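You operate a simulated robot arm through the tools that you are given. There is no shell and no other tool. Be economical: measure what you need, move in short steps, check, and stop when the job is done.

You are at the controls of a simulated two-armed robot. One attempt, no reset.

JOB
Stop pump and air, then set SERVICE, then switch the main isolator off.
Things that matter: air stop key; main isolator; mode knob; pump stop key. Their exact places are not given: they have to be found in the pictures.

Only the result counts: the job must be done as asked and must still hold three seconds after the hand-in. Knocking over, shifting, dropping, spilling or breaking anything else fails it.

ROBOT AND FRAMES
Two 7-joint arms with two-finger grippers on one trunk, on a base that drives. Base frame: it is fixed to the floor where the robot stands at the start and does not move with it; the origin is under the middle of the robot, x ahead of it, y to its left, z up. Units: cm, degrees, N and s.
The left shoulder is at the start at [2.4, 21.5, 108.1], the right one opposite. With the tool pointing down near the work surface each hand reaches from about 10 to 62 cm from the robot's upright axis, wherever it stands, measured 20 degrees to its own side. Places, roughly: air stop key [90, -30, 140]; main isolator [90, 10, 130]; mode knob [90, -30, 130]; pump stop key [90, 0, 140]. Payload 2.2 kg a hand.
The TCP of each hand is the grasp point between the finger pads, 1.9 cm short of the fingertips. In the tool frame z runs along the fingers and y along their closing line. The gripper opens to 11.6 cm. The gripper's body begins 7 cm behind the TCP.
Orientation is that of the tool frame in the base frame, as a unit quaternion [x, y, z, w]. With the fingers straight down and closing along the base's y, the tool's x points along the base's -x, its y along +y and its z along -z.

CONTROLS
- The arms move only by the tool nudge_tool. It takes "left_motion", "right_motion" or both (then of equal length, played together; a hand with none holds still); each is a list of rows, each a list of 2 entries, a list of its own where there are three numbers: the shift along the base's x, y, z in units of 40 mm (1.0 is 40 mm), then the turn, a rotation vector about the base's x, y, z in units of 4 degrees (1.0 is 4 degrees). In form: [[[x, y, z], [ax, ay, az]], ...]. A call has 1 to 10 rows; each row shifts and turns the commanded pose from where the row before left it. "left_fingers" and "right_fingers" are, for a hand that has rows, the opening, from 0 (shut) to 1 (fully open), set as the call begins (left out, the last holds). A call with a number of a shift or a turn outside -1 to 1 is refused whole. Each row takes 0.2 s and may step no farther than 5 cm and 8.6 degrees from the row before; otherwise, or with a gripper value out of range, the whole call is refused. Where a pose cannot be reached the arm comes as near as it can. A force on the tool above 40 N (or 10 N above the force at the start of the call, whichever is more), or a blocked arm, ends the call early, and 0.2 s more pass. Each finger halts on what it meets, pressing with about 31 N; the grip force reading is that of the motor and also rises with nothing between the fingers. The clock runs only during rows and for 0.2 s after the last one: add rows that do not move to give the fingers time. The reply holds the time, the measured pose of the TCP, the force on the tool along the base axes, the opening and the grip force, in the units named above and with some noise, with the torque about the TCP (base axes, N m) and any sound that the robot's microphone picked up.
- Cameras (640 x 400 px; columns grow to the right, rows downward): "scene" is now at [12.93, -3.12, 128.72]; the picture's right is [-0.27, -0.96, 0.00], its down [-0.27, 0.08, -0.96] and it looks along [0.92, -0.26, -0.28] (base axes); focal length 257 px, centre (320, 200). "left" rides on the left gripper at [6.9, 1.5, -9.7] in its tool frame; the picture's right is [-0.21, 0.98, 0.00], its down [-0.76, -0.17, -0.63] and it looks along [-0.62, -0.14, 0.77] (tool axes); focal length 251 px, centre (320, 200). "right" rides on the right gripper at [6.9, -1.5, -9.6] in its tool frame; the picture's right is [0.21, 0.98, 0.00], its down [-0.76, 0.17, -0.63] and it looks along [-0.62, 0.14, 0.77] (tool axes); focal length 251 px, centre (320, 200).
- camera(camera): a new picture of that camera. The clock stands still meanwhile.
- raise_lower(by): slides the trunk up (or, below 0, down) by that many cm; the arms and the scene camera ride with it, the base frame stays. It gives what a move gives, with no picture.
- base_move(legs): drives the robot by 1 to 6 legs, each [ahead, left, turn to the left] in cm, cm and degrees, along the robot's own axes; the way and the turn of a leg run together, so that a leg with both is an arc; at most 150 cm and 180 degrees a leg. The arms and the cameras ride along, it lands a little off, and it stops where it bumps. It gives what a move gives.
- head_to(pan, tilt): turns the head with the scene camera to pan (to the left, within 80 degrees either way) and tilt (down, from -29 to 69), counted from straight ahead of the robot. It gives what a move gives.
- locate(camera, pixels): for up to 12 pixels [column, row] of the newest picture of that camera ("zoom" is the newest enlarged one), the place [x, y, z] in the base frame of the surface seen there, good to about 0.2 cm, but the place of the scene camera against the robot may be out by one fixed shift of up to 1.2 cm in any direction. The clock stands still meanwhile.
- zoom(camera, box): a new picture of the part [left, top, right, bottom] of that camera's present view, enlarged. The clock stands still meanwhile.
- finish_job(): hands the job in; it is judged then, once.

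Work in short steps. Measure before you move; look again where a grasp or a placing could have gone wrong, and mend it. You have 80 turns and 70 pictures in all, those below and enlarged ones among them. Open the grippers and draw the arms clear of the work before you hand the job in, unless the task says otherwise; then end with one line.

The tools are called after "Emit:" as a command line: name --argument value ..., lists and objects as JSON in quotes. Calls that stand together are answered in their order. nudge_tool: Moves the arms, as the interface text tells. Its arguments: {"type":"object","properties":{"left_motion":{"type":"array","items":{"type":"array"}},"left_fingers":{"type":"number"},"right_motion":{"type":"array","items":{"type":"array"}},"right_fingers":{"type":"number"}},"required":[]} The other tools are called the same way: raise_lower (by) slides the trunk up or down; base_move (legs) drives the base; head_to (pan, tilt) turns the head that bears the scene camera; camera (camera) takes a picture; locate (camera, pixels) gives the place of the surface under pixels of a picture; zoom (camera, box) takes an enlarged picture of a part of a camera's view; finish_job () hands the job in.

At the start:

```text
time_s: 0.0
left_tcp_pos: [53.35, 11.77, 99.86]
left_ee_rot: [-0.001, 1.0, 0.0, -0.001]
left_wrist_force: [0.0, -0.2, -0.3]
left_moment: [0.01, 0.03, 0.01]
left_finger_gap: 11.6
left_grip_force: 0.1
right_tcp_pos: [48.56, -29.66, 99.89]
right_ee_rot: [0.0, 1.0, 0.0, -0.001]
right_wrist_force: [-0.8, -0.2, -0.7]
right_moment: [-0.03, -0.02, -0.01]
right_finger_gap: 11.59
right_grip_force: 0.1
trunk travel left (down, up): [-22.5, 26.5]
robot x, y, heading: [-0.21, 0.36, 0.1]
head pan, tilt: [-15.9, 16.0]
```

scene: 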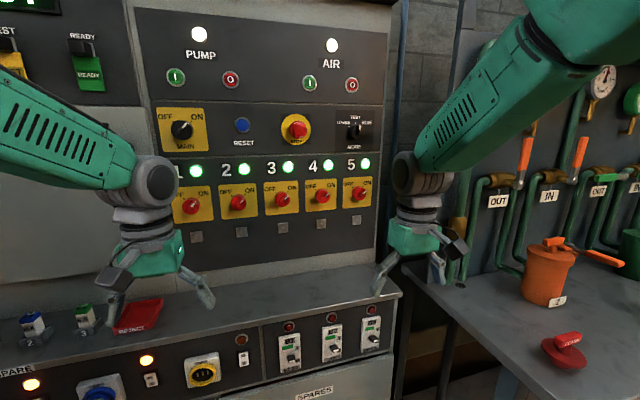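
right: 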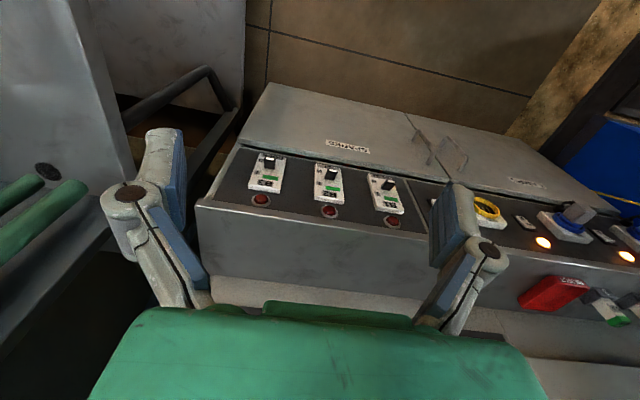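
left: 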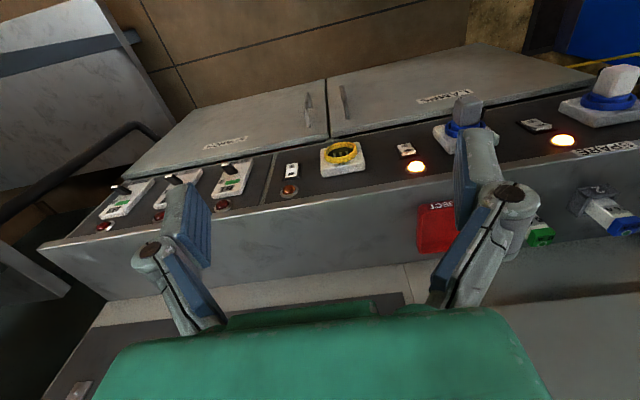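

The panel shows PUMP and AIR with green I and red O keys, a MAIN knob at about (182,130), and a MODE knob at (357,132). I'll zoom in and locate the details.

Emit:
zoom --camera "scene" --box '[140, 20, 390, 176]'

Emit:
locate --camera "scene" --pixels '[[230, 79], [352, 85], [182, 130], [357, 132], [172, 105], [375, 105], [270, 105], [230, 100], [205, 115], [375, 125], [297, 128]]'

Emit:
zoom --camera "scene" --box '[325, 104, 389, 154]'

Emit:
zoom --camera "scene" --box '[150, 100, 214, 155]'

```text
2.56 times, centred on (265, 98) of scene
```

zoom: 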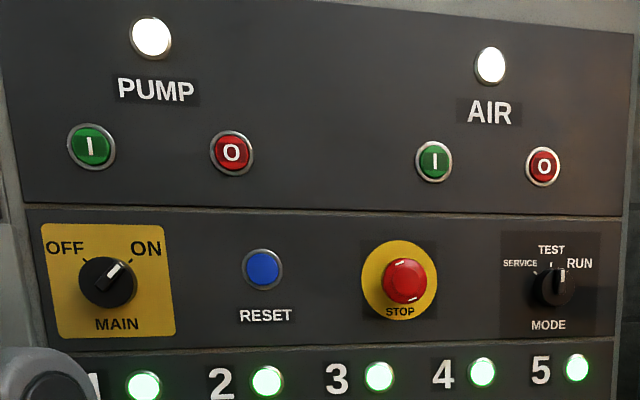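

```text
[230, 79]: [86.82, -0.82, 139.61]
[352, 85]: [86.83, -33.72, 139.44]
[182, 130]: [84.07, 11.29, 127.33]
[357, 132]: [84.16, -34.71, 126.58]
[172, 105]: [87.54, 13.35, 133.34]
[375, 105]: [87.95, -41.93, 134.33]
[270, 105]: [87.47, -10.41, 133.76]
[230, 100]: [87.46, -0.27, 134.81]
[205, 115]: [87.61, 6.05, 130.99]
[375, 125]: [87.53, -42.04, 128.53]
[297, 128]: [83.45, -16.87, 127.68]
```

```text
8.00 times, centred on (357, 129) of scene
```

zoom: 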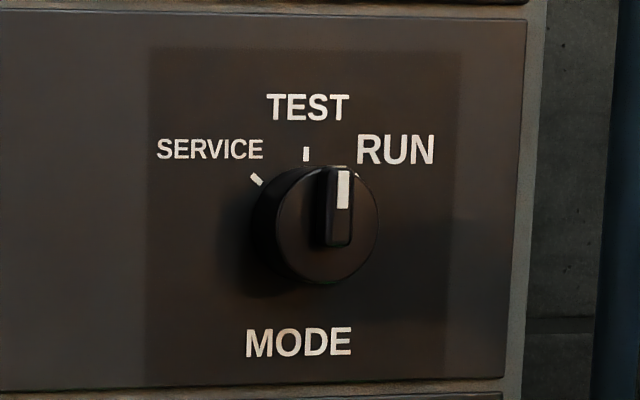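

```text
7.27 times, centred on (182, 128) of scene
```

zoom: 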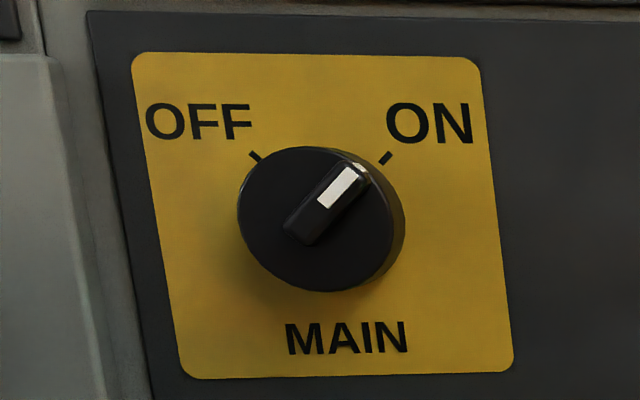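

The panel plane is at x≈87.5. MODE points to RUN and MAIN points to ON. I'll raise the trunk, then check the desk clearance ahead.

Emit:
raise_lower --by 22

Emit:
locate --camera "scene" --pixels '[[300, 280], [310, 308], [310, 350], [250, 330], [400, 280], [430, 290], [100, 360], [130, 315], [30, 320]]'

```text
time_s: 2.3
left_tcp_pos: [53.13, 11.82, 121.96]
left_ee_rot: [0.0, 1.0, 0.001, 0.001]
left_wrist_force: [0.6, -0.8, 0.6]
left_moment: [0.01, 0.01, 0.0]
left_finger_gap: 11.6
left_grip_force: 0.1
right_tcp_pos: [48.24, -29.61, 122.05]
right_ee_rot: [0.0, 1.0, 0.001, 0.001]
right_wrist_force: [0.5, 0.5, -0.3]
right_moment: [0.0, 0.01, 0.01]
right_finger_gap: 11.59
right_grip_force: 0.1
trunk travel left (down, up): [-44.5, 4.5]
robot x, y, heading: [0.01, 0.03, -0.2]
head pan, tilt: [-15.9, 16.0]
```

```text
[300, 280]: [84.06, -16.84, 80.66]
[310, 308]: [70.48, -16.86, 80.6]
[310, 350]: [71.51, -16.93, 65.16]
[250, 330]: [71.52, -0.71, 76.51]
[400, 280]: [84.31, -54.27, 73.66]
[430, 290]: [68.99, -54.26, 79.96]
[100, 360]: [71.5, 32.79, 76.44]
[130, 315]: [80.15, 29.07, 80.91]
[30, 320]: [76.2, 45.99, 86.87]
```

The desk front is at x≈71, which leaves room to drive. Next I turn both tools to point forward (−90° about y) with the fingers shut.

Emit:
nudge_tool --left_motion '[[[0, 0, 0], [0, -1, 0]], [[0, 0, 0], [0, -1, 0]], [[0, 0, 0], [0, -1, 0]], [[0, 0, 0], [0, -1, 0]], [[0, 0, 0], [0, -1, 0]], [[0, 0, 0], [0, -1, 0]], [[0, 0, 0], [0, -1, 0]], [[0, 0, 0], [0, -1, 0]], [[0, 0, 0], [0, -1, 0]], [[0, 0, 0], [0, -1, 0]]]' --right_motion '[[[0, 0, 0], [0, -1, 0]], [[0, 0, 0], [0, -1, 0]], [[0, 0, 0], [0, -1, 0]], [[0, 0, 0], [0, -1, 0]], [[0, 0, 0], [0, -1, 0]], [[0, 0, 0], [0, -1, 0]], [[0, 0, 0], [0, -1, 0]], [[0, 0, 0], [0, -1, 0]], [[0, 0, 0], [0, -1, 0]], [[0, 0, 0], [0, -1, 0]]]' --left_fingers 0 --right_fingers 0

Emit:
nudge_tool --left_motion '[[[0, 0, 0], [0, -1, 0]], [[0, 0, 0], [0, -1, 0]], [[0, 0, 0], [0, -1, 0]], [[0, 0, 0], [0, -1, 0]], [[0, 0, 0], [0, -1, 0]], [[0, 0, 0], [0, -1, 0]], [[0, 0, 0], [0, -1, 0]], [[0, 0, 0], [0, -1, 0]], [[0, 0, 0], [0, -1, 0]], [[0, 0, 0], [0, -1, 0]]]' --right_motion '[[[0, 0, 0], [0, -1, 0]], [[0, 0, 0], [0, -1, 0]], [[0, 0, 0], [0, -1, 0]], [[0, 0, 0], [0, -1, 0]], [[0, 0, 0], [0, -1, 0]], [[0, 0, 0], [0, -1, 0]], [[0, 0, 0], [0, -1, 0]], [[0, 0, 0], [0, -1, 0]], [[0, 0, 0], [0, -1, 0]], [[0, 0, 0], [0, -1, 0]]]'

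Emit:
nudge_tool --left_motion '[[[0, 0, 0], [0, -1, 0]], [[0, 0, 0], [0, -1, 0]], [[0, 0, 0], [0, -0.5, 0]], [[0, 0, 0], [0, 0, 0]]]' --right_motion '[[[0, 0, 0], [0, -1, 0]], [[0, 0, 0], [0, -1, 0]], [[0, 0, 0], [0, -0.5, 0]], [[0, 0, 0], [0, 0, 0]]]'

Emit:
camera --camera "right"

Emit:
camera --camera "left"

Emit:
camera --camera "scene"

```text
time_s: 4.5
left_tcp_pos: [53.2, 11.95, 122.24]
left_ee_rot: [-0.005, 0.939, -0.005, 0.343]
left_wrist_force: [0.4, 0.2, 0.0]
left_moment: [0.02, 0.02, 0.03]
left_finger_gap: 0.0
left_grip_force: 28.4
right_tcp_pos: [48.27, -29.72, 122.07]
right_ee_rot: [0.0, 0.939, 0.001, 0.344]
right_wrist_force: [-0.4, -0.6, 0.9]
right_moment: [0.0, 0.0, 0.01]
right_finger_gap: 0.02
right_grip_force: 28.4
trunk travel left (down, up): [-44.5, 4.5]
robot x, y, heading: [-0.39, 0.01, 0.1]
head pan, tilt: [-15.9, 16.0]
```

```text
time_s: 6.7
left_tcp_pos: [53.58, 11.88, 124.05]
left_ee_rot: [-0.014, 0.773, -0.018, 0.634]
left_wrist_force: [-0.1, -0.7, -0.7]
left_moment: [-0.01, -0.01, -0.01]
left_finger_gap: 0.0
left_grip_force: 28.8
left hand out of reach, approached as far as the arm can: row 1
right_tcp_pos: [50.03, -29.75, 121.7]
right_ee_rot: [0.001, 0.766, 0.0, 0.643]
right_wrist_force: [0.6, -0.1, 0.4]
right_moment: [-0.01, -0.04, 0.0]
right_finger_gap: 0.03
right_grip_force: 28.2
right hand out of reach, approached as far as the arm can: row 7, 8, 9
trunk travel left (down, up): [-44.5, 4.5]
robot x, y, heading: [-0.0, -0.01, 0.0]
head pan, tilt: [-15.9, 16.0]
```

```text
time_s: 7.9
left_tcp_pos: [53.64, 13.19, 124.71]
left_ee_rot: [-0.034, 0.712, -0.015, 0.701]
left_wrist_force: [0.0, -0.6, 0.0]
left_moment: [0.02, 0.01, -0.03]
left_finger_gap: 0.01
left_grip_force: 28.5
right_tcp_pos: [49.65, -29.64, 122.02]
right_ee_rot: [0.0, 0.705, 0.0, 0.709]
right_wrist_force: [0.0, 0.2, 0.5]
right_moment: [0.01, -0.01, 0.02]
right_finger_gap: 0.0
right_grip_force: 28.4
trunk travel left (down, up): [-44.5, 4.5]
robot x, y, heading: [-0.06, -0.08, 0.3]
head pan, tilt: [-15.9, 16.0]
stopped in row 4 (left hand): the arm was blocked; the commanded pose is now the measured one
```

```text
63 pictures are left
```

right: 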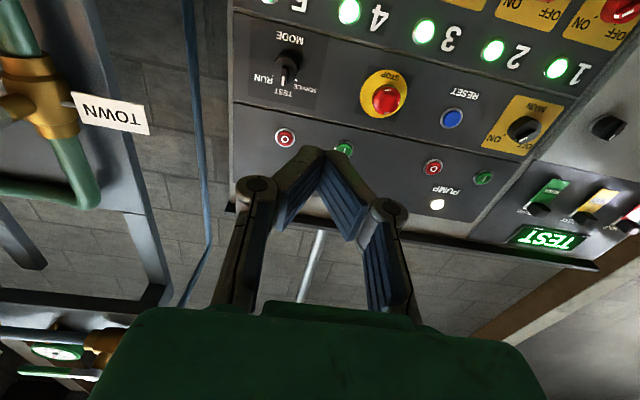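

```text
62 pictures are left
```

left: 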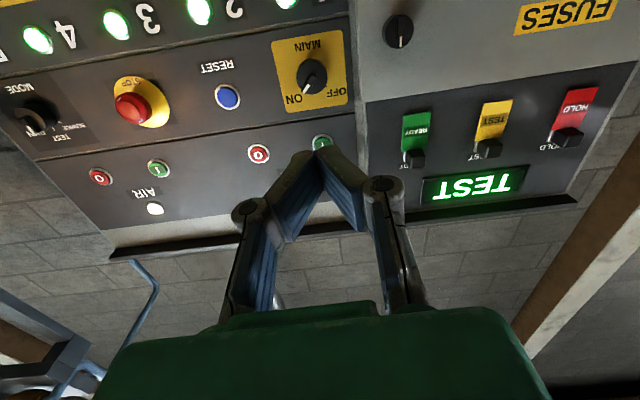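

```text
61 pictures are left
```

scene: 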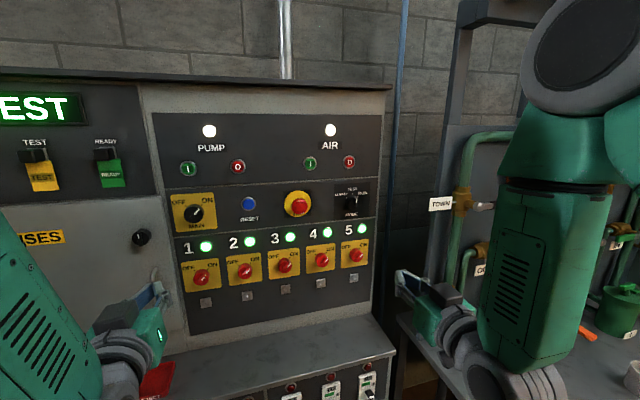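

Both tools now point forward. The wrist cameras see the panel upside down, so I locate the targets through them.

Emit:
locate --camera "right" --pixels '[[285, 138], [433, 168], [287, 68], [523, 129], [260, 117], [345, 150], [395, 130]]'

Emit:
locate --camera "left" --pixels '[[100, 177], [258, 154], [312, 75], [42, 110], [325, 143], [228, 97]]'

Emit:
locate --camera "scene" --pixels '[[348, 162], [238, 167], [194, 213], [352, 203]]'

```text
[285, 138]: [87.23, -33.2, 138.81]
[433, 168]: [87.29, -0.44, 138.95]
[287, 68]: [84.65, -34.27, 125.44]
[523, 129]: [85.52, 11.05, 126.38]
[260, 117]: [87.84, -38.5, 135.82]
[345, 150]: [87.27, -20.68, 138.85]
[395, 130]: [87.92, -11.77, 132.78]
```

```text
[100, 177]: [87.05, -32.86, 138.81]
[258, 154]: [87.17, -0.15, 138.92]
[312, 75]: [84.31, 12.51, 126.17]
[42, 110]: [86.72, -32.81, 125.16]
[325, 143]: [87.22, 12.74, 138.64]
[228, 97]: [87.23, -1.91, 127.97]
```

```text
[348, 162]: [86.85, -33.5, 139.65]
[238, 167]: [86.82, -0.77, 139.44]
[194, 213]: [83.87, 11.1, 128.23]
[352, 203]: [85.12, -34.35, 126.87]
```

The wrist cameras give air O as [87.2, -33.0, 138.8] and pump O as [87.2, -0.3, 138.9]. I check the elbow extents before driving.

Emit:
locate --camera "scene" --pixels '[[500, 220], [590, 240], [540, 375], [600, 60], [630, 270], [400, 330], [480, 370], [30, 350], [640, 330]]'

```text
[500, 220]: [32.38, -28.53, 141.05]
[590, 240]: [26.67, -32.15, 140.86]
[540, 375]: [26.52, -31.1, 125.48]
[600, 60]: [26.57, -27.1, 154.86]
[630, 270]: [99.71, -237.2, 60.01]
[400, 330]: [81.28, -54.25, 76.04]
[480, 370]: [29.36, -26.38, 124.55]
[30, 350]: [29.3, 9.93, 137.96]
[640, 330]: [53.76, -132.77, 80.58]
```

The arms are clear, so I drive ahead 20 cm.

Emit:
base_move --legs '[[20, 0, 0]]'

```text
time_s: 9.5
left_tcp_pos: [73.4, 12.8, 125.09]
left_ee_rot: [-0.031, 0.71, -0.019, 0.703]
left_wrist_force: [0.6, -0.7, 0.7]
left_moment: [0.03, 0.02, 0.02]
left_finger_gap: 0.01
left_grip_force: 28.1
right_tcp_pos: [69.56, -29.7, 122.15]
right_ee_rot: [0.001, 0.705, 0.0, 0.709]
right_wrist_force: [0.6, 0.0, 0.0]
right_moment: [0.0, -0.01, -0.01]
right_finger_gap: 0.0
right_grip_force: 28.3
trunk travel left (down, up): [-44.5, 4.5]
robot x, y, heading: [20.01, -0.1, -0.0]
head pan, tilt: [-15.9, 16.0]
```

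I move the left hand in front of pump O and the right hand in front of air O, with standoff.

Emit:
nudge_tool --left_motion '[[[0.33, -0.655, 0.69], [0, 0, 0]], [[0.33, -0.655, 0.69], [0, 0, 0]], [[0.33, -0.655, 0.69], [0, 0, 0]], [[0.33, -0.655, 0.69], [0, 0, 0]], [[0.33, -0.655, 0.69], [0, 0, 0]], [[0, 0, 0], [0, 0, 0]]]' --right_motion '[[[0.52, -0.165, 0.83], [0, 0, 0]], [[0.52, -0.165, 0.83], [0, 0, 0]], [[0.52, -0.165, 0.83], [0, 0, 0]], [[0.52, -0.165, 0.83], [0, 0, 0]], [[0.52, -0.165, 0.83], [0, 0, 0]], [[0, 0, 0], [0, 0, 0]]]'

Emit:
camera --camera "scene"

Emit:
camera --camera "left"

Emit:
camera --camera "right"

```text
time_s: 10.9
left_tcp_pos: [80.11, -0.35, 138.75]
left_ee_rot: [-0.033, 0.71, -0.019, 0.703]
left_wrist_force: [-0.3, 0.5, -0.3]
left_moment: [0.02, -0.03, 0.02]
left_finger_gap: 0.0
left_grip_force: 28.4
right_tcp_pos: [79.77, -32.97, 138.79]
right_ee_rot: [0.0, 0.706, 0.0, 0.709]
right_wrist_force: [0.2, 0.1, -0.1]
right_moment: [-0.01, -0.01, 0.01]
right_finger_gap: 0.01
right_grip_force: 29.0
trunk travel left (down, up): [-44.5, 4.5]
robot x, y, heading: [20.3, -0.37, 0.0]
head pan, tilt: [-15.9, 16.0]
```

```text
60 pictures are left
```

scene: 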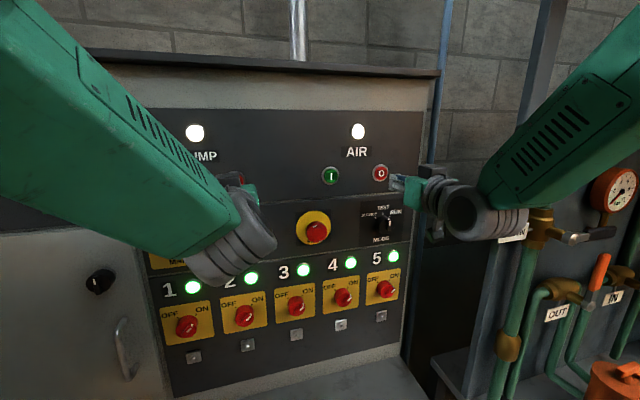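

```text
59 pictures are left
```

left: 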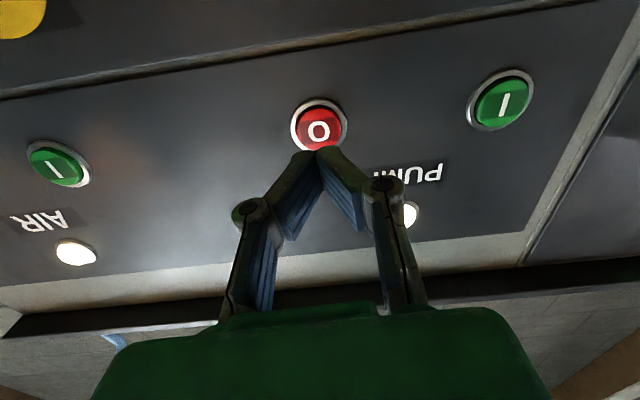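

```text
58 pictures are left
```

right: 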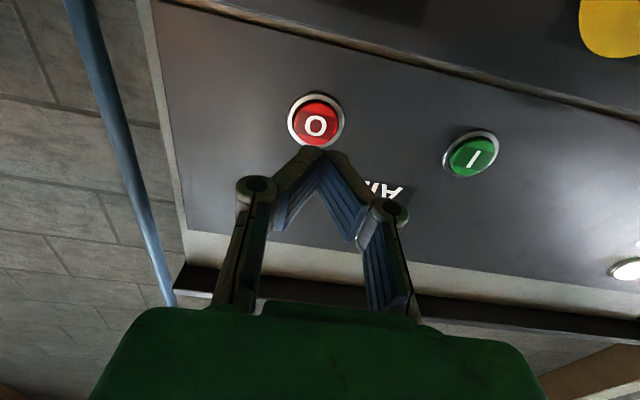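

Both hands are aligned with the keys. I press pump O with the left hand.

Emit:
nudge_tool --left_motion '[[[0.6, 0, 0], [0, 0, 0]], [[0.5, 0, 0], [0, 0, 0]], [[0.1, 0, 0], [0, 0, 0]], [[0.1, 0, 0], [0, 0, 0]], [[0.1, 0, 0], [0, 0, 0]]]'

Emit:
zoom --camera "scene" --box '[160, 100, 440, 275]'

```text
time_s: 12.1
left_tcp_pos: [85.44, 0.38, 140.36]
left_ee_rot: [-0.04, 0.704, -0.024, 0.709]
left_wrist_force: [-2.2, -1.1, 0.8]
left_moment: [-0.03, -0.01, -0.05]
left_finger_gap: 0.59
left_grip_force: 28.7
right_tcp_pos: [79.7, -33.1, 138.79]
right_ee_rot: [0.001, 0.704, 0.0, 0.71]
right_wrist_force: [0.4, 0.0, -0.2]
right_moment: [0.03, 0.0, -0.04]
right_finger_gap: 0.0
right_grip_force: 28.3
trunk travel left (down, up): [-44.5, 4.5]
robot x, y, heading: [19.7, 0.24, 0.3]
head pan, tilt: [-15.9, 16.0]
heard: click
```

```text
2.29 times, centred on (300, 188) of scene
```

zoom: 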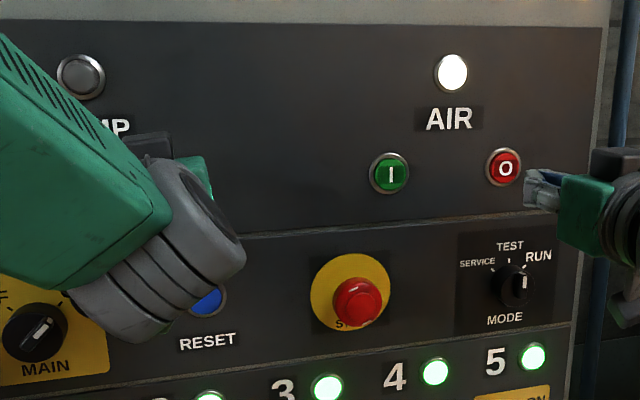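

The pump lamp went out with a click. I back the left hand off and press air O with the right.

Emit:
nudge_tool --left_motion '[[[-0.8, 0, 0], [0, 0, 0]], [[-0.8, 0, 0], [0, 0, 0]], [[0, 0, 0], [0, 0, 0]]]'

Emit:
nudge_tool --right_motion '[[[0.6, 0, 0], [0, 0, 0]], [[0.5, 0, 0], [0, 0, 0]], [[0.1, 0, 0], [0, 0, 0]], [[0.1, 0, 0], [0, 0, 0]], [[0.1, 0, 0], [0, 0, 0]]]'

Emit:
zoom --camera "scene" --box '[160, 100, 440, 275]'

```text
time_s: 12.9
left_tcp_pos: [79.08, -0.51, 138.72]
left_ee_rot: [-0.031, 0.709, -0.019, 0.704]
left_wrist_force: [0.5, 0.1, -0.5]
left_moment: [-0.01, 0.0, -0.03]
left_finger_gap: 0.0
left_grip_force: 28.5
right_tcp_pos: [79.86, -33.23, 138.65]
right_ee_rot: [0.001, 0.705, 0.0, 0.709]
right_wrist_force: [0.6, -1.0, 0.6]
right_moment: [-0.01, -0.01, 0.02]
right_finger_gap: 0.0
right_grip_force: 28.7
trunk travel left (down, up): [-44.5, 4.5]
robot x, y, heading: [19.88, -0.05, 0.2]
head pan, tilt: [-15.9, 16.0]
```

```text
time_s: 14.1
left_tcp_pos: [79.15, -0.32, 138.8]
left_ee_rot: [-0.032, 0.71, -0.019, 0.703]
left_wrist_force: [0.6, 0.1, -0.8]
left_moment: [-0.02, 0.0, 0.0]
left_finger_gap: 0.0
left_grip_force: 28.8
right_tcp_pos: [85.42, -33.14, 138.82]
right_ee_rot: [0.0, 0.705, 0.0, 0.71]
right_wrist_force: [-1.5, 0.1, -0.8]
right_moment: [0.0, 0.03, 0.0]
right_finger_gap: 0.62
right_grip_force: 28.5
trunk travel left (down, up): [-44.5, 4.5]
robot x, y, heading: [19.98, 0.12, 0.0]
head pan, tilt: [-15.9, 16.0]
heard: click
```

```text
2.29 times, centred on (300, 188) of scene
```

zoom: 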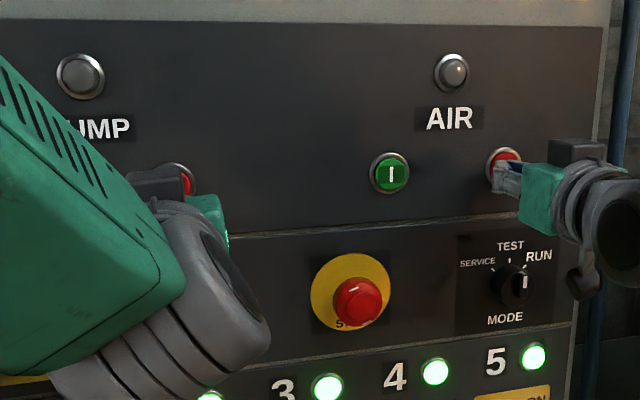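

Both lamps are off. I back the right hand off, lower it in front of MODE, and look.

Emit:
nudge_tool --right_motion '[[[-0.8, 0, 0], [0, 0, 0]], [[-0.8, 0, 0], [0, 0, 0]], [[-0.6, 0, -0.5], [0, 0, 0]], [[-0.5, -0.1, -0.9], [0, 0, 0]], [[0, -0.1, -0.9], [0, 0, 0]], [[0, -0.1, -0.8], [0, 0, 0]], [[0, 0, 0], [0, 0, 0]]]'

Emit:
camera --camera "right"

Emit:
zoom --camera "scene" --box '[340, 180, 436, 240]'

```text
time_s: 15.7
left_tcp_pos: [78.87, -0.48, 138.89]
left_ee_rot: [-0.032, 0.71, -0.018, 0.704]
left_wrist_force: [-0.6, -0.5, 0.1]
left_moment: [-0.01, -0.04, 0.01]
left_finger_gap: 0.0
left_grip_force: 28.4
right_tcp_pos: [74.38, -34.33, 126.6]
right_ee_rot: [0.0, 0.704, 0.001, 0.71]
right_wrist_force: [-0.5, 0.5, -0.8]
right_moment: [-0.04, 0.02, -0.01]
right_finger_gap: 0.0
right_grip_force: 28.7
trunk travel left (down, up): [-44.5, 4.5]
robot x, y, heading: [20.39, -0.03, 0.1]
head pan, tilt: [-15.9, 16.0]
```

```text
55 pictures are left
```

right: 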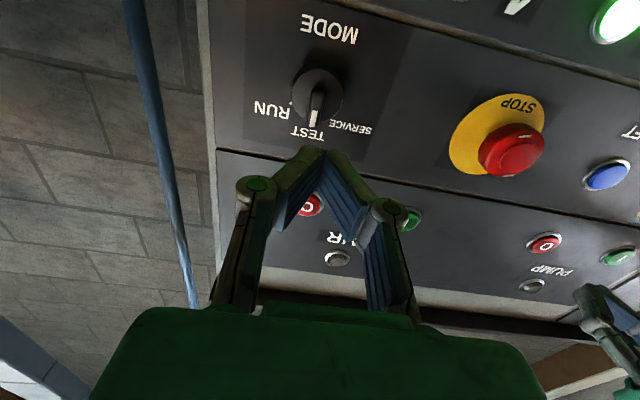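

```text
6.67 times, centred on (388, 210) of scene
```

zoom: 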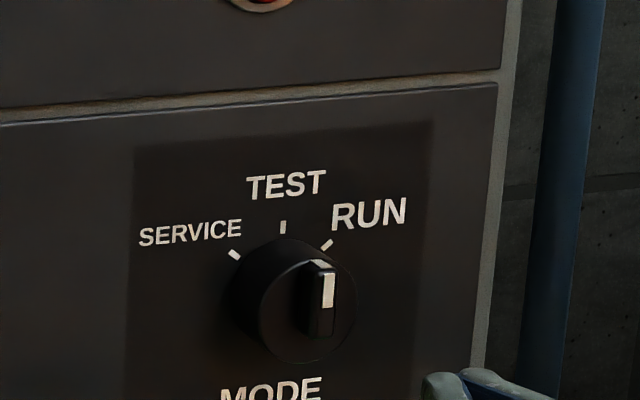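

The pointer angle needs measuring, so I zoom in with the wrist camera.

Emit:
zoom --camera "right" --box '[250, 50, 378, 150]'

Emit:
locate --camera "zoom" --pixels '[[330, 240], [332, 290], [330, 340], [330, 360], [280, 240], [230, 210], [440, 200], [340, 110]]'

```text
4.00 times, centred on (314, 100) of right
```

zoom: 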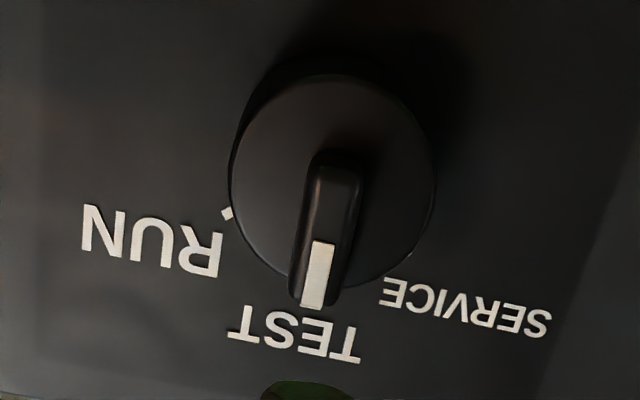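

```text
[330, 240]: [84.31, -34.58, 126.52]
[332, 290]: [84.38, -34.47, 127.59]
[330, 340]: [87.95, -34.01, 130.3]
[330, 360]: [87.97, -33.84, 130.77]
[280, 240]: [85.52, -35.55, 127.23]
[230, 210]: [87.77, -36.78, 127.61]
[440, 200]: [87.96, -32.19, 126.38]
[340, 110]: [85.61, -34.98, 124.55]
```

I locate the disc edges, bar ends and ticks to get the knob's centre and angle.

Emit:
locate --camera "zoom" --pixels '[[313, 298], [340, 165], [345, 185], [237, 170], [420, 190], [330, 85], [270, 255], [380, 265], [228, 213], [318, 250], [358, 190], [318, 170]]'

Emit:
locate --camera "scene" --pixels '[[376, 218], [383, 214], [389, 217], [388, 224], [387, 220]]'

```text
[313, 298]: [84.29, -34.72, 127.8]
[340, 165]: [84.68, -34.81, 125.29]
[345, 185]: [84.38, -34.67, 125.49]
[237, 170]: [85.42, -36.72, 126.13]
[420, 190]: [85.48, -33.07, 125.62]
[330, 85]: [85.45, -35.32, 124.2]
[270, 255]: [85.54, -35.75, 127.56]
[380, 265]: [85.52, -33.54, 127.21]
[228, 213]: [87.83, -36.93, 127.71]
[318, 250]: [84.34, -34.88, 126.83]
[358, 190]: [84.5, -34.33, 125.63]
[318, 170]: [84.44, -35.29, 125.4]
```

```text
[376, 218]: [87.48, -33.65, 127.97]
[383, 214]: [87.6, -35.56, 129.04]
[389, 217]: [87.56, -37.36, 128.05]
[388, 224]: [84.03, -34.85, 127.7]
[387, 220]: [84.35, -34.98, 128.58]
```

The bar is vertical, so MODE is at TEST now. It spans y≈-34.8 and z 125.3–127.9, with the disc centre at about (-34.9, 126.1). RUN and SERVICE sit roughly ±50° away. I open the fingers to about 4 cm and straddle the bar.

Emit:
nudge_tool --right_motion '[[[0, -0.12, -0.1], [0, 0, 0]], [[0.7, 0, 0], [0, 0, 0]], [[0.8, 0, 0], [0, 0, 0]], [[0.4, 0, 0], [0, 0, 0]], [[0.3, 0, 0], [0, 0, 0]], [[0, 0, 0], [0, 0, 0]]]' --right_fingers 0.35

Emit:
zoom --camera "scene" --box '[340, 170, 468, 250]'

Emit:
camera --camera "right"

```text
time_s: 17.1
left_tcp_pos: [79.09, -0.33, 138.85]
left_ee_rot: [-0.032, 0.71, -0.018, 0.704]
left_wrist_force: [-1.2, 0.2, -0.9]
left_moment: [0.04, 0.02, 0.02]
left_finger_gap: 0.0
left_grip_force: 28.1
right_tcp_pos: [83.47, -34.61, 126.04]
right_ee_rot: [0.001, 0.705, 0.0, 0.71]
right_wrist_force: [0.1, -0.2, 0.7]
right_moment: [0.02, 0.01, -0.01]
right_finger_gap: 4.07
right_grip_force: 0.2
trunk travel left (down, up): [-44.5, 4.5]
robot x, y, heading: [20.09, -0.17, 0.0]
head pan, tilt: [-15.9, 16.0]
```

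```text
5.00 times, centred on (404, 210) of scene
```

zoom: 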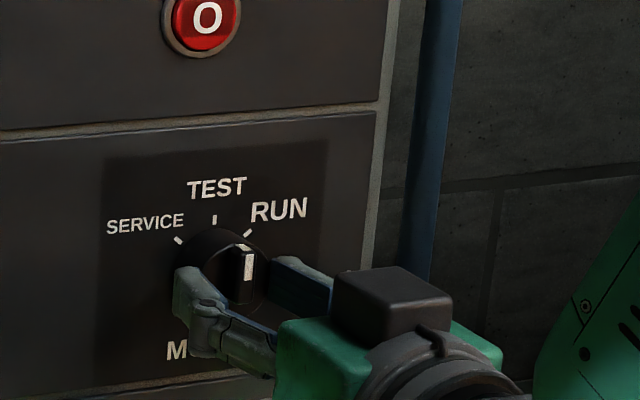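

```text
51 pictures are left
```

right: 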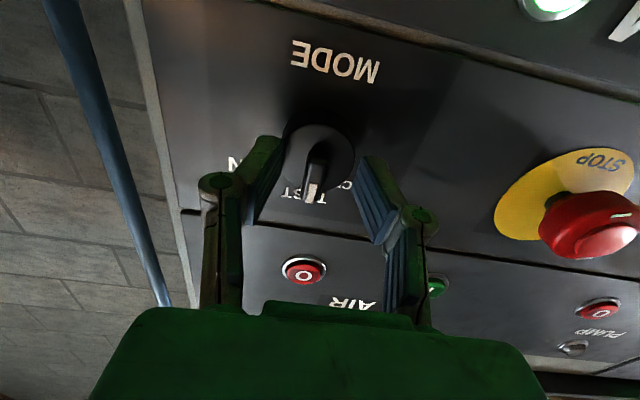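

The fingers straddle the bar, so I close on it.

Emit:
nudge_tool --right_motion '[[[0, -0.04, 0.02], [0, 0, 0]], [[0, 0, 0], [0, 0, 0]], [[0, 0, 0], [0, 0, 0]]]' --right_fingers 0

Emit:
zoom --camera "right" --box '[200, 100, 440, 250]'

```text
time_s: 17.9
left_tcp_pos: [78.94, -0.37, 138.78]
left_ee_rot: [-0.031, 0.71, -0.019, 0.704]
left_wrist_force: [-0.1, 0.6, 1.2]
left_moment: [0.0, -0.01, 0.02]
left_finger_gap: 0.01
left_grip_force: 29.0
right_tcp_pos: [83.43, -34.78, 126.06]
right_ee_rot: [0.001, 0.705, -0.001, 0.709]
right_wrist_force: [2.4, -2.6, 2.7]
right_moment: [-0.02, 0.46, -0.08]
right_finger_gap: 1.22
right_grip_force: 38.1
trunk travel left (down, up): [-44.5, 4.5]
robot x, y, heading: [19.88, 0.18, -0.1]
head pan, tilt: [-15.9, 16.0]
```

```text
2.67 times, centred on (320, 175) of right
```

zoom: 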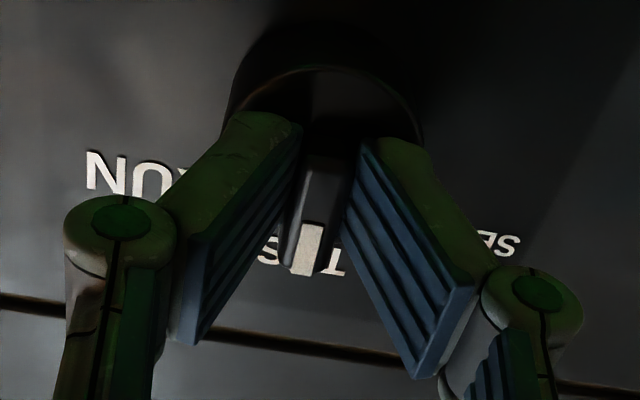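

The bar is gripped with a 1.2 cm gap. I turn it −40° about x.

Emit:
nudge_tool --right_motion '[[[0, 0, 0], [-1, 0, 0]], [[0, 0, 0], [-1, 0, 0]], [[0, 0, 0], [-1, 0, 0]], [[0, 0, 0], [-1, 0, 0]], [[0, 0, 0], [-1, 0, 0]], [[0, 0, 0], [-1, 0, 0]], [[0, 0, 0], [-1, 0, 0]], [[0, 0, 0], [-1, 0, 0]], [[0, 0, 0], [-1, 0, 0]], [[0, 0, 0], [-1, 0, 0]]]'

Emit:
zoom --camera "scene" --box '[340, 170, 468, 250]'

```text
time_s: 20.1
left_tcp_pos: [79.1, -0.23, 138.82]
left_ee_rot: [-0.033, 0.71, -0.019, 0.704]
left_wrist_force: [-1.1, 0.4, 0.2]
left_moment: [0.02, 0.01, 0.01]
left_finger_gap: 0.0
left_grip_force: 28.3
right_tcp_pos: [83.46, -34.77, 126.04]
right_ee_rot: [-0.242, 0.661, -0.243, 0.667]
right_wrist_force: [6.4, -0.2, 11.0]
right_moment: [-0.02, -0.26, 0.11]
right_finger_gap: 1.24
right_grip_force: 38.5
trunk travel left (down, up): [-44.5, 4.5]
robot x, y, heading: [19.91, 0.06, 0.1]
head pan, tilt: [-15.9, 16.0]
```

```text
5.00 times, centred on (404, 210) of scene
```

zoom: 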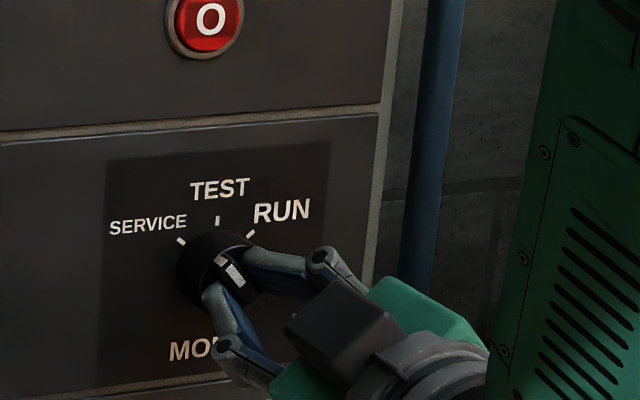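

It's turning. I go about 12° further to reach SERVICE.

Emit:
nudge_tool --right_motion '[[[0, 0, 0], [-1, 0, 0]], [[0, 0, 0], [-1, 0, 0]], [[0, 0, 0], [-1, 0, 0]]]'

Emit:
zoom --camera "scene" --box '[340, 170, 468, 250]'

```text
time_s: 20.9
left_tcp_pos: [79.1, -0.01, 138.84]
left_ee_rot: [-0.033, 0.71, -0.021, 0.704]
left_wrist_force: [0.4, 0.0, 0.1]
left_moment: [0.04, 0.0, 0.0]
left_finger_gap: 0.02
left_grip_force: 28.4
right_tcp_pos: [83.35, -34.73, 126.15]
right_ee_rot: [-0.31, 0.633, -0.311, 0.637]
right_wrist_force: [2.5, 3.0, 8.0]
right_moment: [0.88, -0.36, 0.35]
right_finger_gap: 1.24
right_grip_force: 39.2
trunk travel left (down, up): [-44.5, 4.5]
robot x, y, heading: [19.83, -0.18, -0.0]
head pan, tilt: [-15.9, 16.0]
```

```text
5.00 times, centred on (404, 210) of scene
```

zoom: 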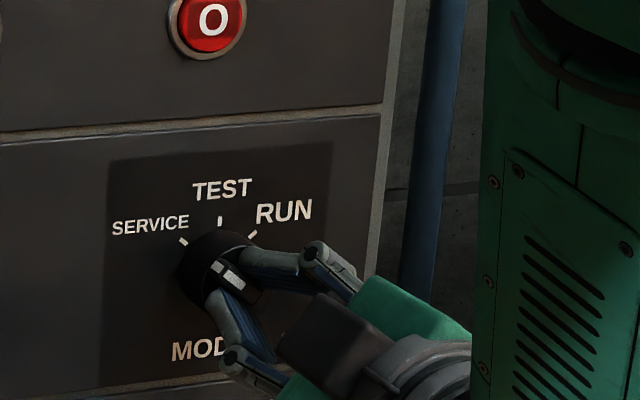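

The torque rose to 0.88 N m, which suggests an end stop at SERVICE. I release, back off and look.

Emit:
nudge_tool --right_motion '[[[0, 0, 0], [0.3, 0, 0]], [[0, 0, 0], [0, 0, 0]], [[-0.5, 0, 0], [0, 0, 0]], [[-1, 0, 0], [0, 0, 0]], [[-1, -0.3, 0], [0, 0, 0]], [[0, 0, 0], [0, 0, 0]]]' --right_fingers 0.35

Emit:
zoom --camera "scene" --box '[340, 170, 468, 250]'

Emit:
camera --camera "scene"

```text
time_s: 22.3
left_tcp_pos: [79.06, -0.44, 138.76]
left_ee_rot: [-0.03, 0.71, -0.02, 0.704]
left_wrist_force: [-0.1, -0.3, 0.4]
left_moment: [-0.03, -0.01, 0.0]
left_finger_gap: 0.03
left_grip_force: 29.1
right_tcp_pos: [73.41, -36.1, 126.11]
right_ee_rot: [-0.305, 0.637, -0.302, 0.641]
right_wrist_force: [0.0, -0.9, -0.1]
right_moment: [0.0, 0.02, 0.03]
right_finger_gap: 4.07
right_grip_force: 0.0
trunk travel left (down, up): [-44.5, 4.5]
robot x, y, heading: [20.14, 0.41, -0.0]
head pan, tilt: [-15.9, 16.0]
```

```text
5.00 times, centred on (404, 210) of scene
```

zoom: 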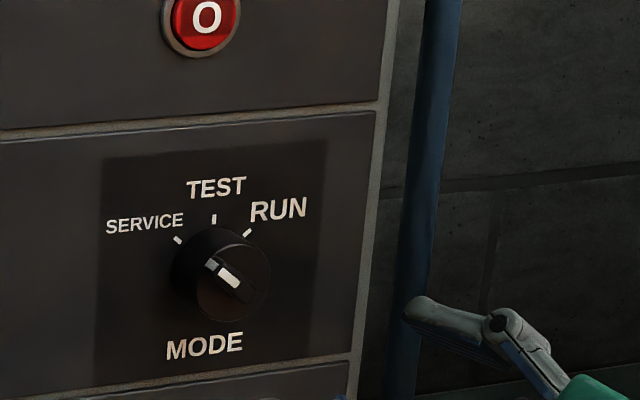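

```text
46 pictures are left
```

scene: 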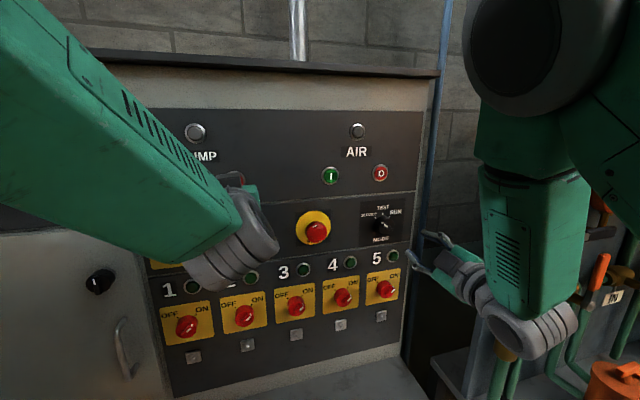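

MODE now points at SERVICE, and the feeder lamps went dark. Next I bring the left hand back and down in front of MAIN and look.

Emit:
nudge_tool --left_motion '[[[-0.8, 0, 0], [0, 0, 0]], [[-0.6, 0.5, -0.2], [0, 0, 0]], [[0, 0.65, -0.7], [0, 0, 0]], [[0, 0.65, -0.7], [0, 0, 0]], [[0, 0.65, -0.7], [0, 0, 0]], [[0, 0.65, -0.7], [0, 0, 0]], [[0, 0, 0], [0, 0, 0]]]'

Emit:
camera --camera "left"

Emit:
zoom --camera "left" --box '[250, 40, 378, 140]'

```text
time_s: 23.9
left_tcp_pos: [73.37, 12.06, 126.84]
left_ee_rot: [-0.031, 0.709, -0.02, 0.704]
left_wrist_force: [-0.4, 0.3, 0.4]
left_moment: [-0.02, 0.0, 0.03]
left_finger_gap: 0.01
left_grip_force: 28.2
right_tcp_pos: [73.35, -35.94, 126.17]
right_ee_rot: [-0.303, 0.636, -0.303, 0.641]
right_wrist_force: [-0.3, 0.6, 0.5]
right_moment: [-0.02, 0.02, 0.0]
right_finger_gap: 4.1
right_grip_force: 0.1
trunk travel left (down, up): [-44.5, 4.5]
robot x, y, heading: [19.77, -0.16, 0.3]
head pan, tilt: [-15.9, 16.0]
```

```text
45 pictures are left
```

left: 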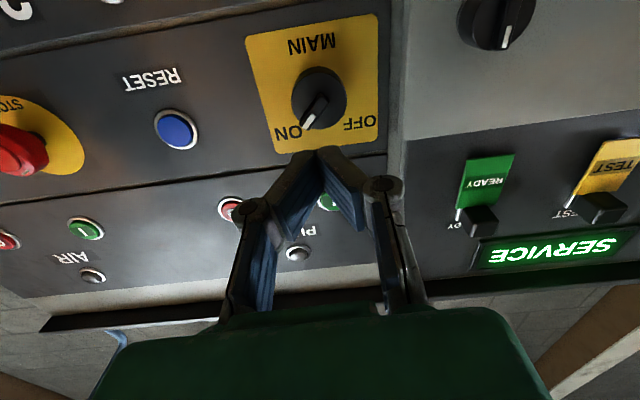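

```text
4.00 times, centred on (314, 90) of left
```

zoom: 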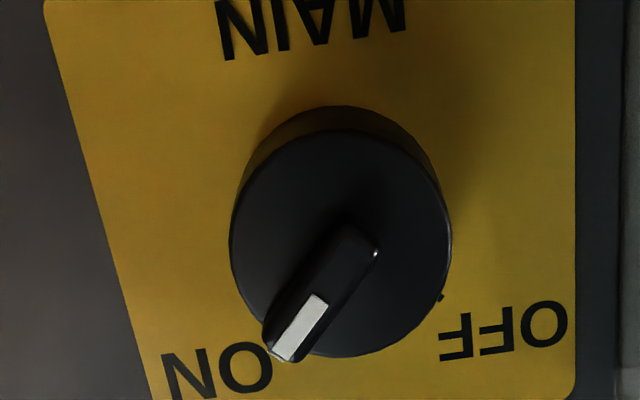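

The display reads SERVICE and MAIN is at ON. I measure the MAIN knob.

Emit:
locate --camera "zoom" --pixels '[[285, 348], [320, 290], [355, 240], [325, 250], [345, 290], [232, 230], [450, 240], [340, 133], [345, 352], [440, 297], [268, 350]]'

```text
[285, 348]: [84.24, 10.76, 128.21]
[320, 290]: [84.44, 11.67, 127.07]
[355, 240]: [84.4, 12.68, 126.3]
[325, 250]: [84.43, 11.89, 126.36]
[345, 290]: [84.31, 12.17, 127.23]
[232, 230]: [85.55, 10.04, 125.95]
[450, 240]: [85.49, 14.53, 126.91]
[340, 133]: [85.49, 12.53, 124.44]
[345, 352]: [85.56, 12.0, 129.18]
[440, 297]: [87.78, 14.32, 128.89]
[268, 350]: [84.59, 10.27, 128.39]
```

MAIN's centre is about y=12.3, z=126.7. The bar tilts 45° toward ON and OFF is another 90° over. I roll the left hand to +45° at standoff and open the fingers.

Emit:
nudge_tool --left_motion '[[[0, 0, 0], [1, 0, 0]], [[0, 0, 0], [1, 0, 0]], [[0, 0, 0], [1, 0, 0]], [[0, 0, 0], [1, 0, 0]], [[0, 0, 0], [1, 0, 0]], [[0, 0, 0], [1, 0, 0]], [[0, 0, 0], [1, 0, 0]], [[0, 0, 0], [1, 0, 0]], [[0, 0, 0], [1, 0, 0]], [[0, 0, 0], [1, 0, 0]]]' --left_fingers 0.35

Emit:
nudge_tool --left_motion '[[[0, 0, 0], [1, 0, 0]], [[0, 0, 0], [1, 0, 0]], [[0, 0.05, -0.03], [0.25, 0, -0.2]], [[0, 0, 0], [0, 0, 0]]]'

Emit:
camera --camera "left"

```text
time_s: 26.1
left_tcp_pos: [73.87, 13.13, 127.93]
left_ee_rot: [0.188, 0.679, 0.216, 0.676]
left_wrist_force: [0.1, -0.1, -0.5]
left_moment: [0.03, 0.03, 0.0]
left_finger_gap: 4.07
left_grip_force: 0.1
right_tcp_pos: [73.38, -35.93, 126.15]
right_ee_rot: [-0.305, 0.636, -0.301, 0.641]
right_wrist_force: [0.3, 0.7, -0.6]
right_moment: [-0.02, 0.0, 0.02]
right_finger_gap: 4.05
right_grip_force: 0.1
trunk travel left (down, up): [-44.5, 4.5]
robot x, y, heading: [19.65, 0.12, 0.0]
head pan, tilt: [-15.9, 16.0]
```

```text
time_s: 27.1
left_tcp_pos: [73.85, 13.2, 128.0]
left_ee_rot: [0.245, 0.657, 0.266, 0.662]
left_wrist_force: [-0.5, -0.1, -0.4]
left_moment: [0.0, 0.0, 0.02]
left_finger_gap: 4.07
left_grip_force: 0.0
right_tcp_pos: [73.37, -35.88, 126.01]
right_ee_rot: [-0.305, 0.636, -0.302, 0.642]
right_wrist_force: [-0.7, -0.1, 0.1]
right_moment: [-0.01, -0.05, -0.02]
right_finger_gap: 4.06
right_grip_force: 0.0
trunk travel left (down, up): [-44.5, 4.5]
robot x, y, heading: [19.99, -0.14, 0.1]
head pan, tilt: [-15.9, 16.0]
```

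```text
43 pictures are left
```

left: 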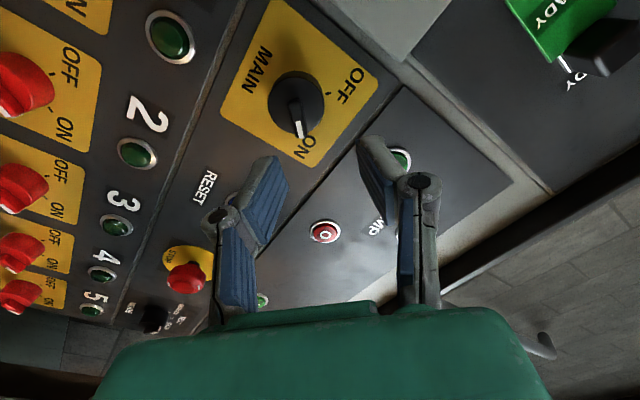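

The roll is about 42° but the position drifted to (13.2, 128.0). I advance partway to x≈80 and re-measure.

Emit:
nudge_tool --left_motion '[[[0.6, 0, 0], [0, 0, 0]], [[0.6, 0, 0], [0, 0, 0]], [[0, 0, 0], [0, 0, 0]], [[0, 0, 0], [0, 0, 0]]]'

Emit:
camera --camera "left"

```text
time_s: 28.1
left_tcp_pos: [78.91, 13.75, 128.86]
left_ee_rot: [0.237, 0.655, 0.266, 0.666]
left_wrist_force: [0.6, -0.7, 0.2]
left_moment: [0.01, 0.05, -0.02]
left_finger_gap: 4.05
left_grip_force: 0.1
right_tcp_pos: [73.41, -36.04, 126.1]
right_ee_rot: [-0.306, 0.636, -0.301, 0.641]
right_wrist_force: [0.1, 0.6, 0.6]
right_moment: [0.03, -0.05, 0.03]
right_finger_gap: 4.07
right_grip_force: 0.0
trunk travel left (down, up): [-44.5, 4.5]
robot x, y, heading: [19.75, 0.13, -0.2]
head pan, tilt: [-15.9, 16.0]
```

```text
42 pictures are left
```

left: 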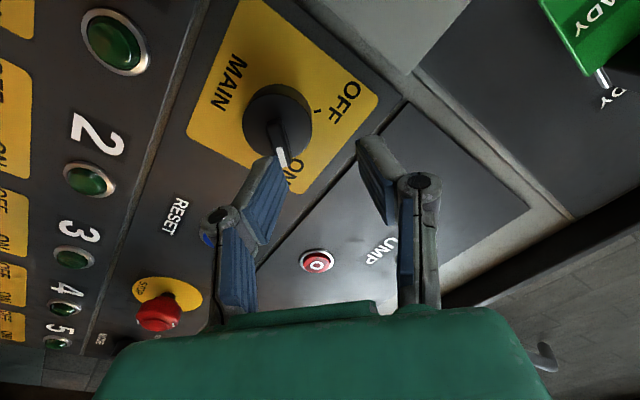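

The left TCP is offset by about (+1.5, +2.1) from where I want it. I command the correction and see whether it follows.

Emit:
nudge_tool --left_motion '[[[-0.2, -0.2, -0.25], [0, 0, 0]], [[0, -0.2, -0.25], [0, 0, 0]], [[0, 0, 0], [0, 0, 0]], [[0, 0, 0], [0, 0, 0]]]'

Emit:
camera --camera "scene"

```text
time_s: 29.3
left_tcp_pos: [77.93, 12.79, 127.52]
left_ee_rot: [0.228, 0.657, 0.268, 0.667]
left_wrist_force: [-0.5, 1.2, 1.0]
left_moment: [0.02, 0.0, -0.01]
left_finger_gap: 4.03
left_grip_force: 0.1
right_tcp_pos: [73.09, -35.97, 126.27]
right_ee_rot: [-0.305, 0.636, -0.302, 0.641]
right_wrist_force: [0.8, -0.5, 0.0]
right_moment: [-0.03, 0.0, -0.03]
right_finger_gap: 4.05
right_grip_force: 0.1
trunk travel left (down, up): [-44.5, 4.5]
robot x, y, heading: [19.88, -0.15, -0.2]
head pan, tilt: [-15.9, 16.0]
stopped in row 4 (left hand): the arm was blocked; the commanded pose is now the measured one
```

```text
41 pictures are left
```

scene: 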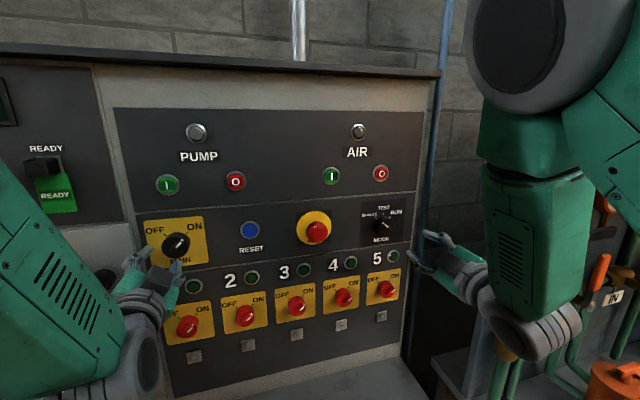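

The arm is near a joint limit. I ease the roll back a few degrees while moving toward the axis to see whether the arm frees up.

Emit:
nudge_tool --left_motion '[[[0, -0.1, -0.15], [-0.7, 0, 0]], [[0.2, -0.05, -0.05], [-0.5, 0, 0]], [[0, 0, 0], [0, 0, 0]]]'

Emit:
zoom --camera "left" --box '[180, 40, 460, 215]'

```text
time_s: 30.1
left_tcp_pos: [78.95, 12.21, 127.17]
left_ee_rot: [0.195, 0.665, 0.239, 0.68]
left_wrist_force: [0.0, -0.1, -0.2]
left_moment: [0.0, -0.01, -0.01]
left_finger_gap: 4.06
left_grip_force: 0.1
right_tcp_pos: [73.08, -36.06, 126.31]
right_ee_rot: [-0.304, 0.635, -0.303, 0.642]
right_wrist_force: [0.0, 0.3, 0.5]
right_moment: [0.02, 0.0, 0.02]
right_finger_gap: 4.04
right_grip_force: 0.1
trunk travel left (down, up): [-44.5, 4.5]
robot x, y, heading: [19.84, 0.05, -0.1]
head pan, tilt: [-15.9, 16.0]
```

```text
2.29 times, centred on (320, 128) of left
```

zoom: 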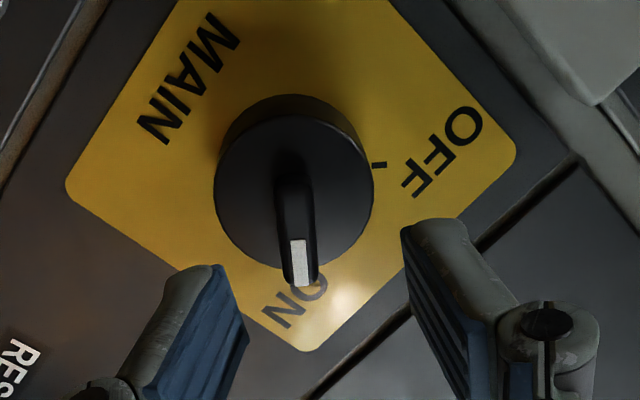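

It follows now and the roll is nearly aligned with the bar. I advance to x≈82.3 and check.

Emit:
nudge_tool --left_motion '[[[0.4, 0, -0.05], [0, 0, 0]], [[0.4, 0, -0.05], [0, 0, 0]], [[0, 0, 0], [0, 0, 0]]]'

Emit:
zoom --camera "left" --box '[180, 40, 460, 215]'

Emit:
zoom --camera "scene" --box '[110, 190, 238, 300]'

```text
time_s: 30.9
left_tcp_pos: [82.32, 12.96, 127.75]
left_ee_rot: [0.187, 0.666, 0.237, 0.682]
left_wrist_force: [-0.4, -0.2, 0.3]
left_moment: [0.01, 0.01, -0.03]
left_finger_gap: 4.08
left_grip_force: 0.0
right_tcp_pos: [73.13, -35.91, 126.32]
right_ee_rot: [-0.303, 0.635, -0.303, 0.642]
right_wrist_force: [0.2, 0.5, -0.5]
right_moment: [0.02, 0.04, 0.02]
right_finger_gap: 4.04
right_grip_force: 0.1
trunk travel left (down, up): [-44.5, 4.5]
robot x, y, heading: [20.14, -0.28, 0.1]
head pan, tilt: [-15.9, 16.0]
```

```text
2.29 times, centred on (320, 128) of left
```

zoom: 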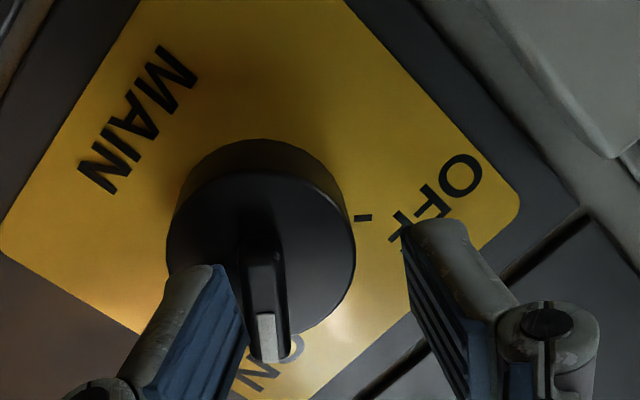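

```text
3.64 times, centred on (174, 245) of scene
```

zoom: 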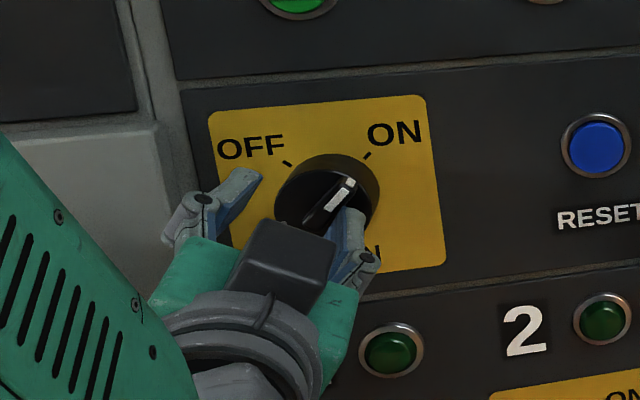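

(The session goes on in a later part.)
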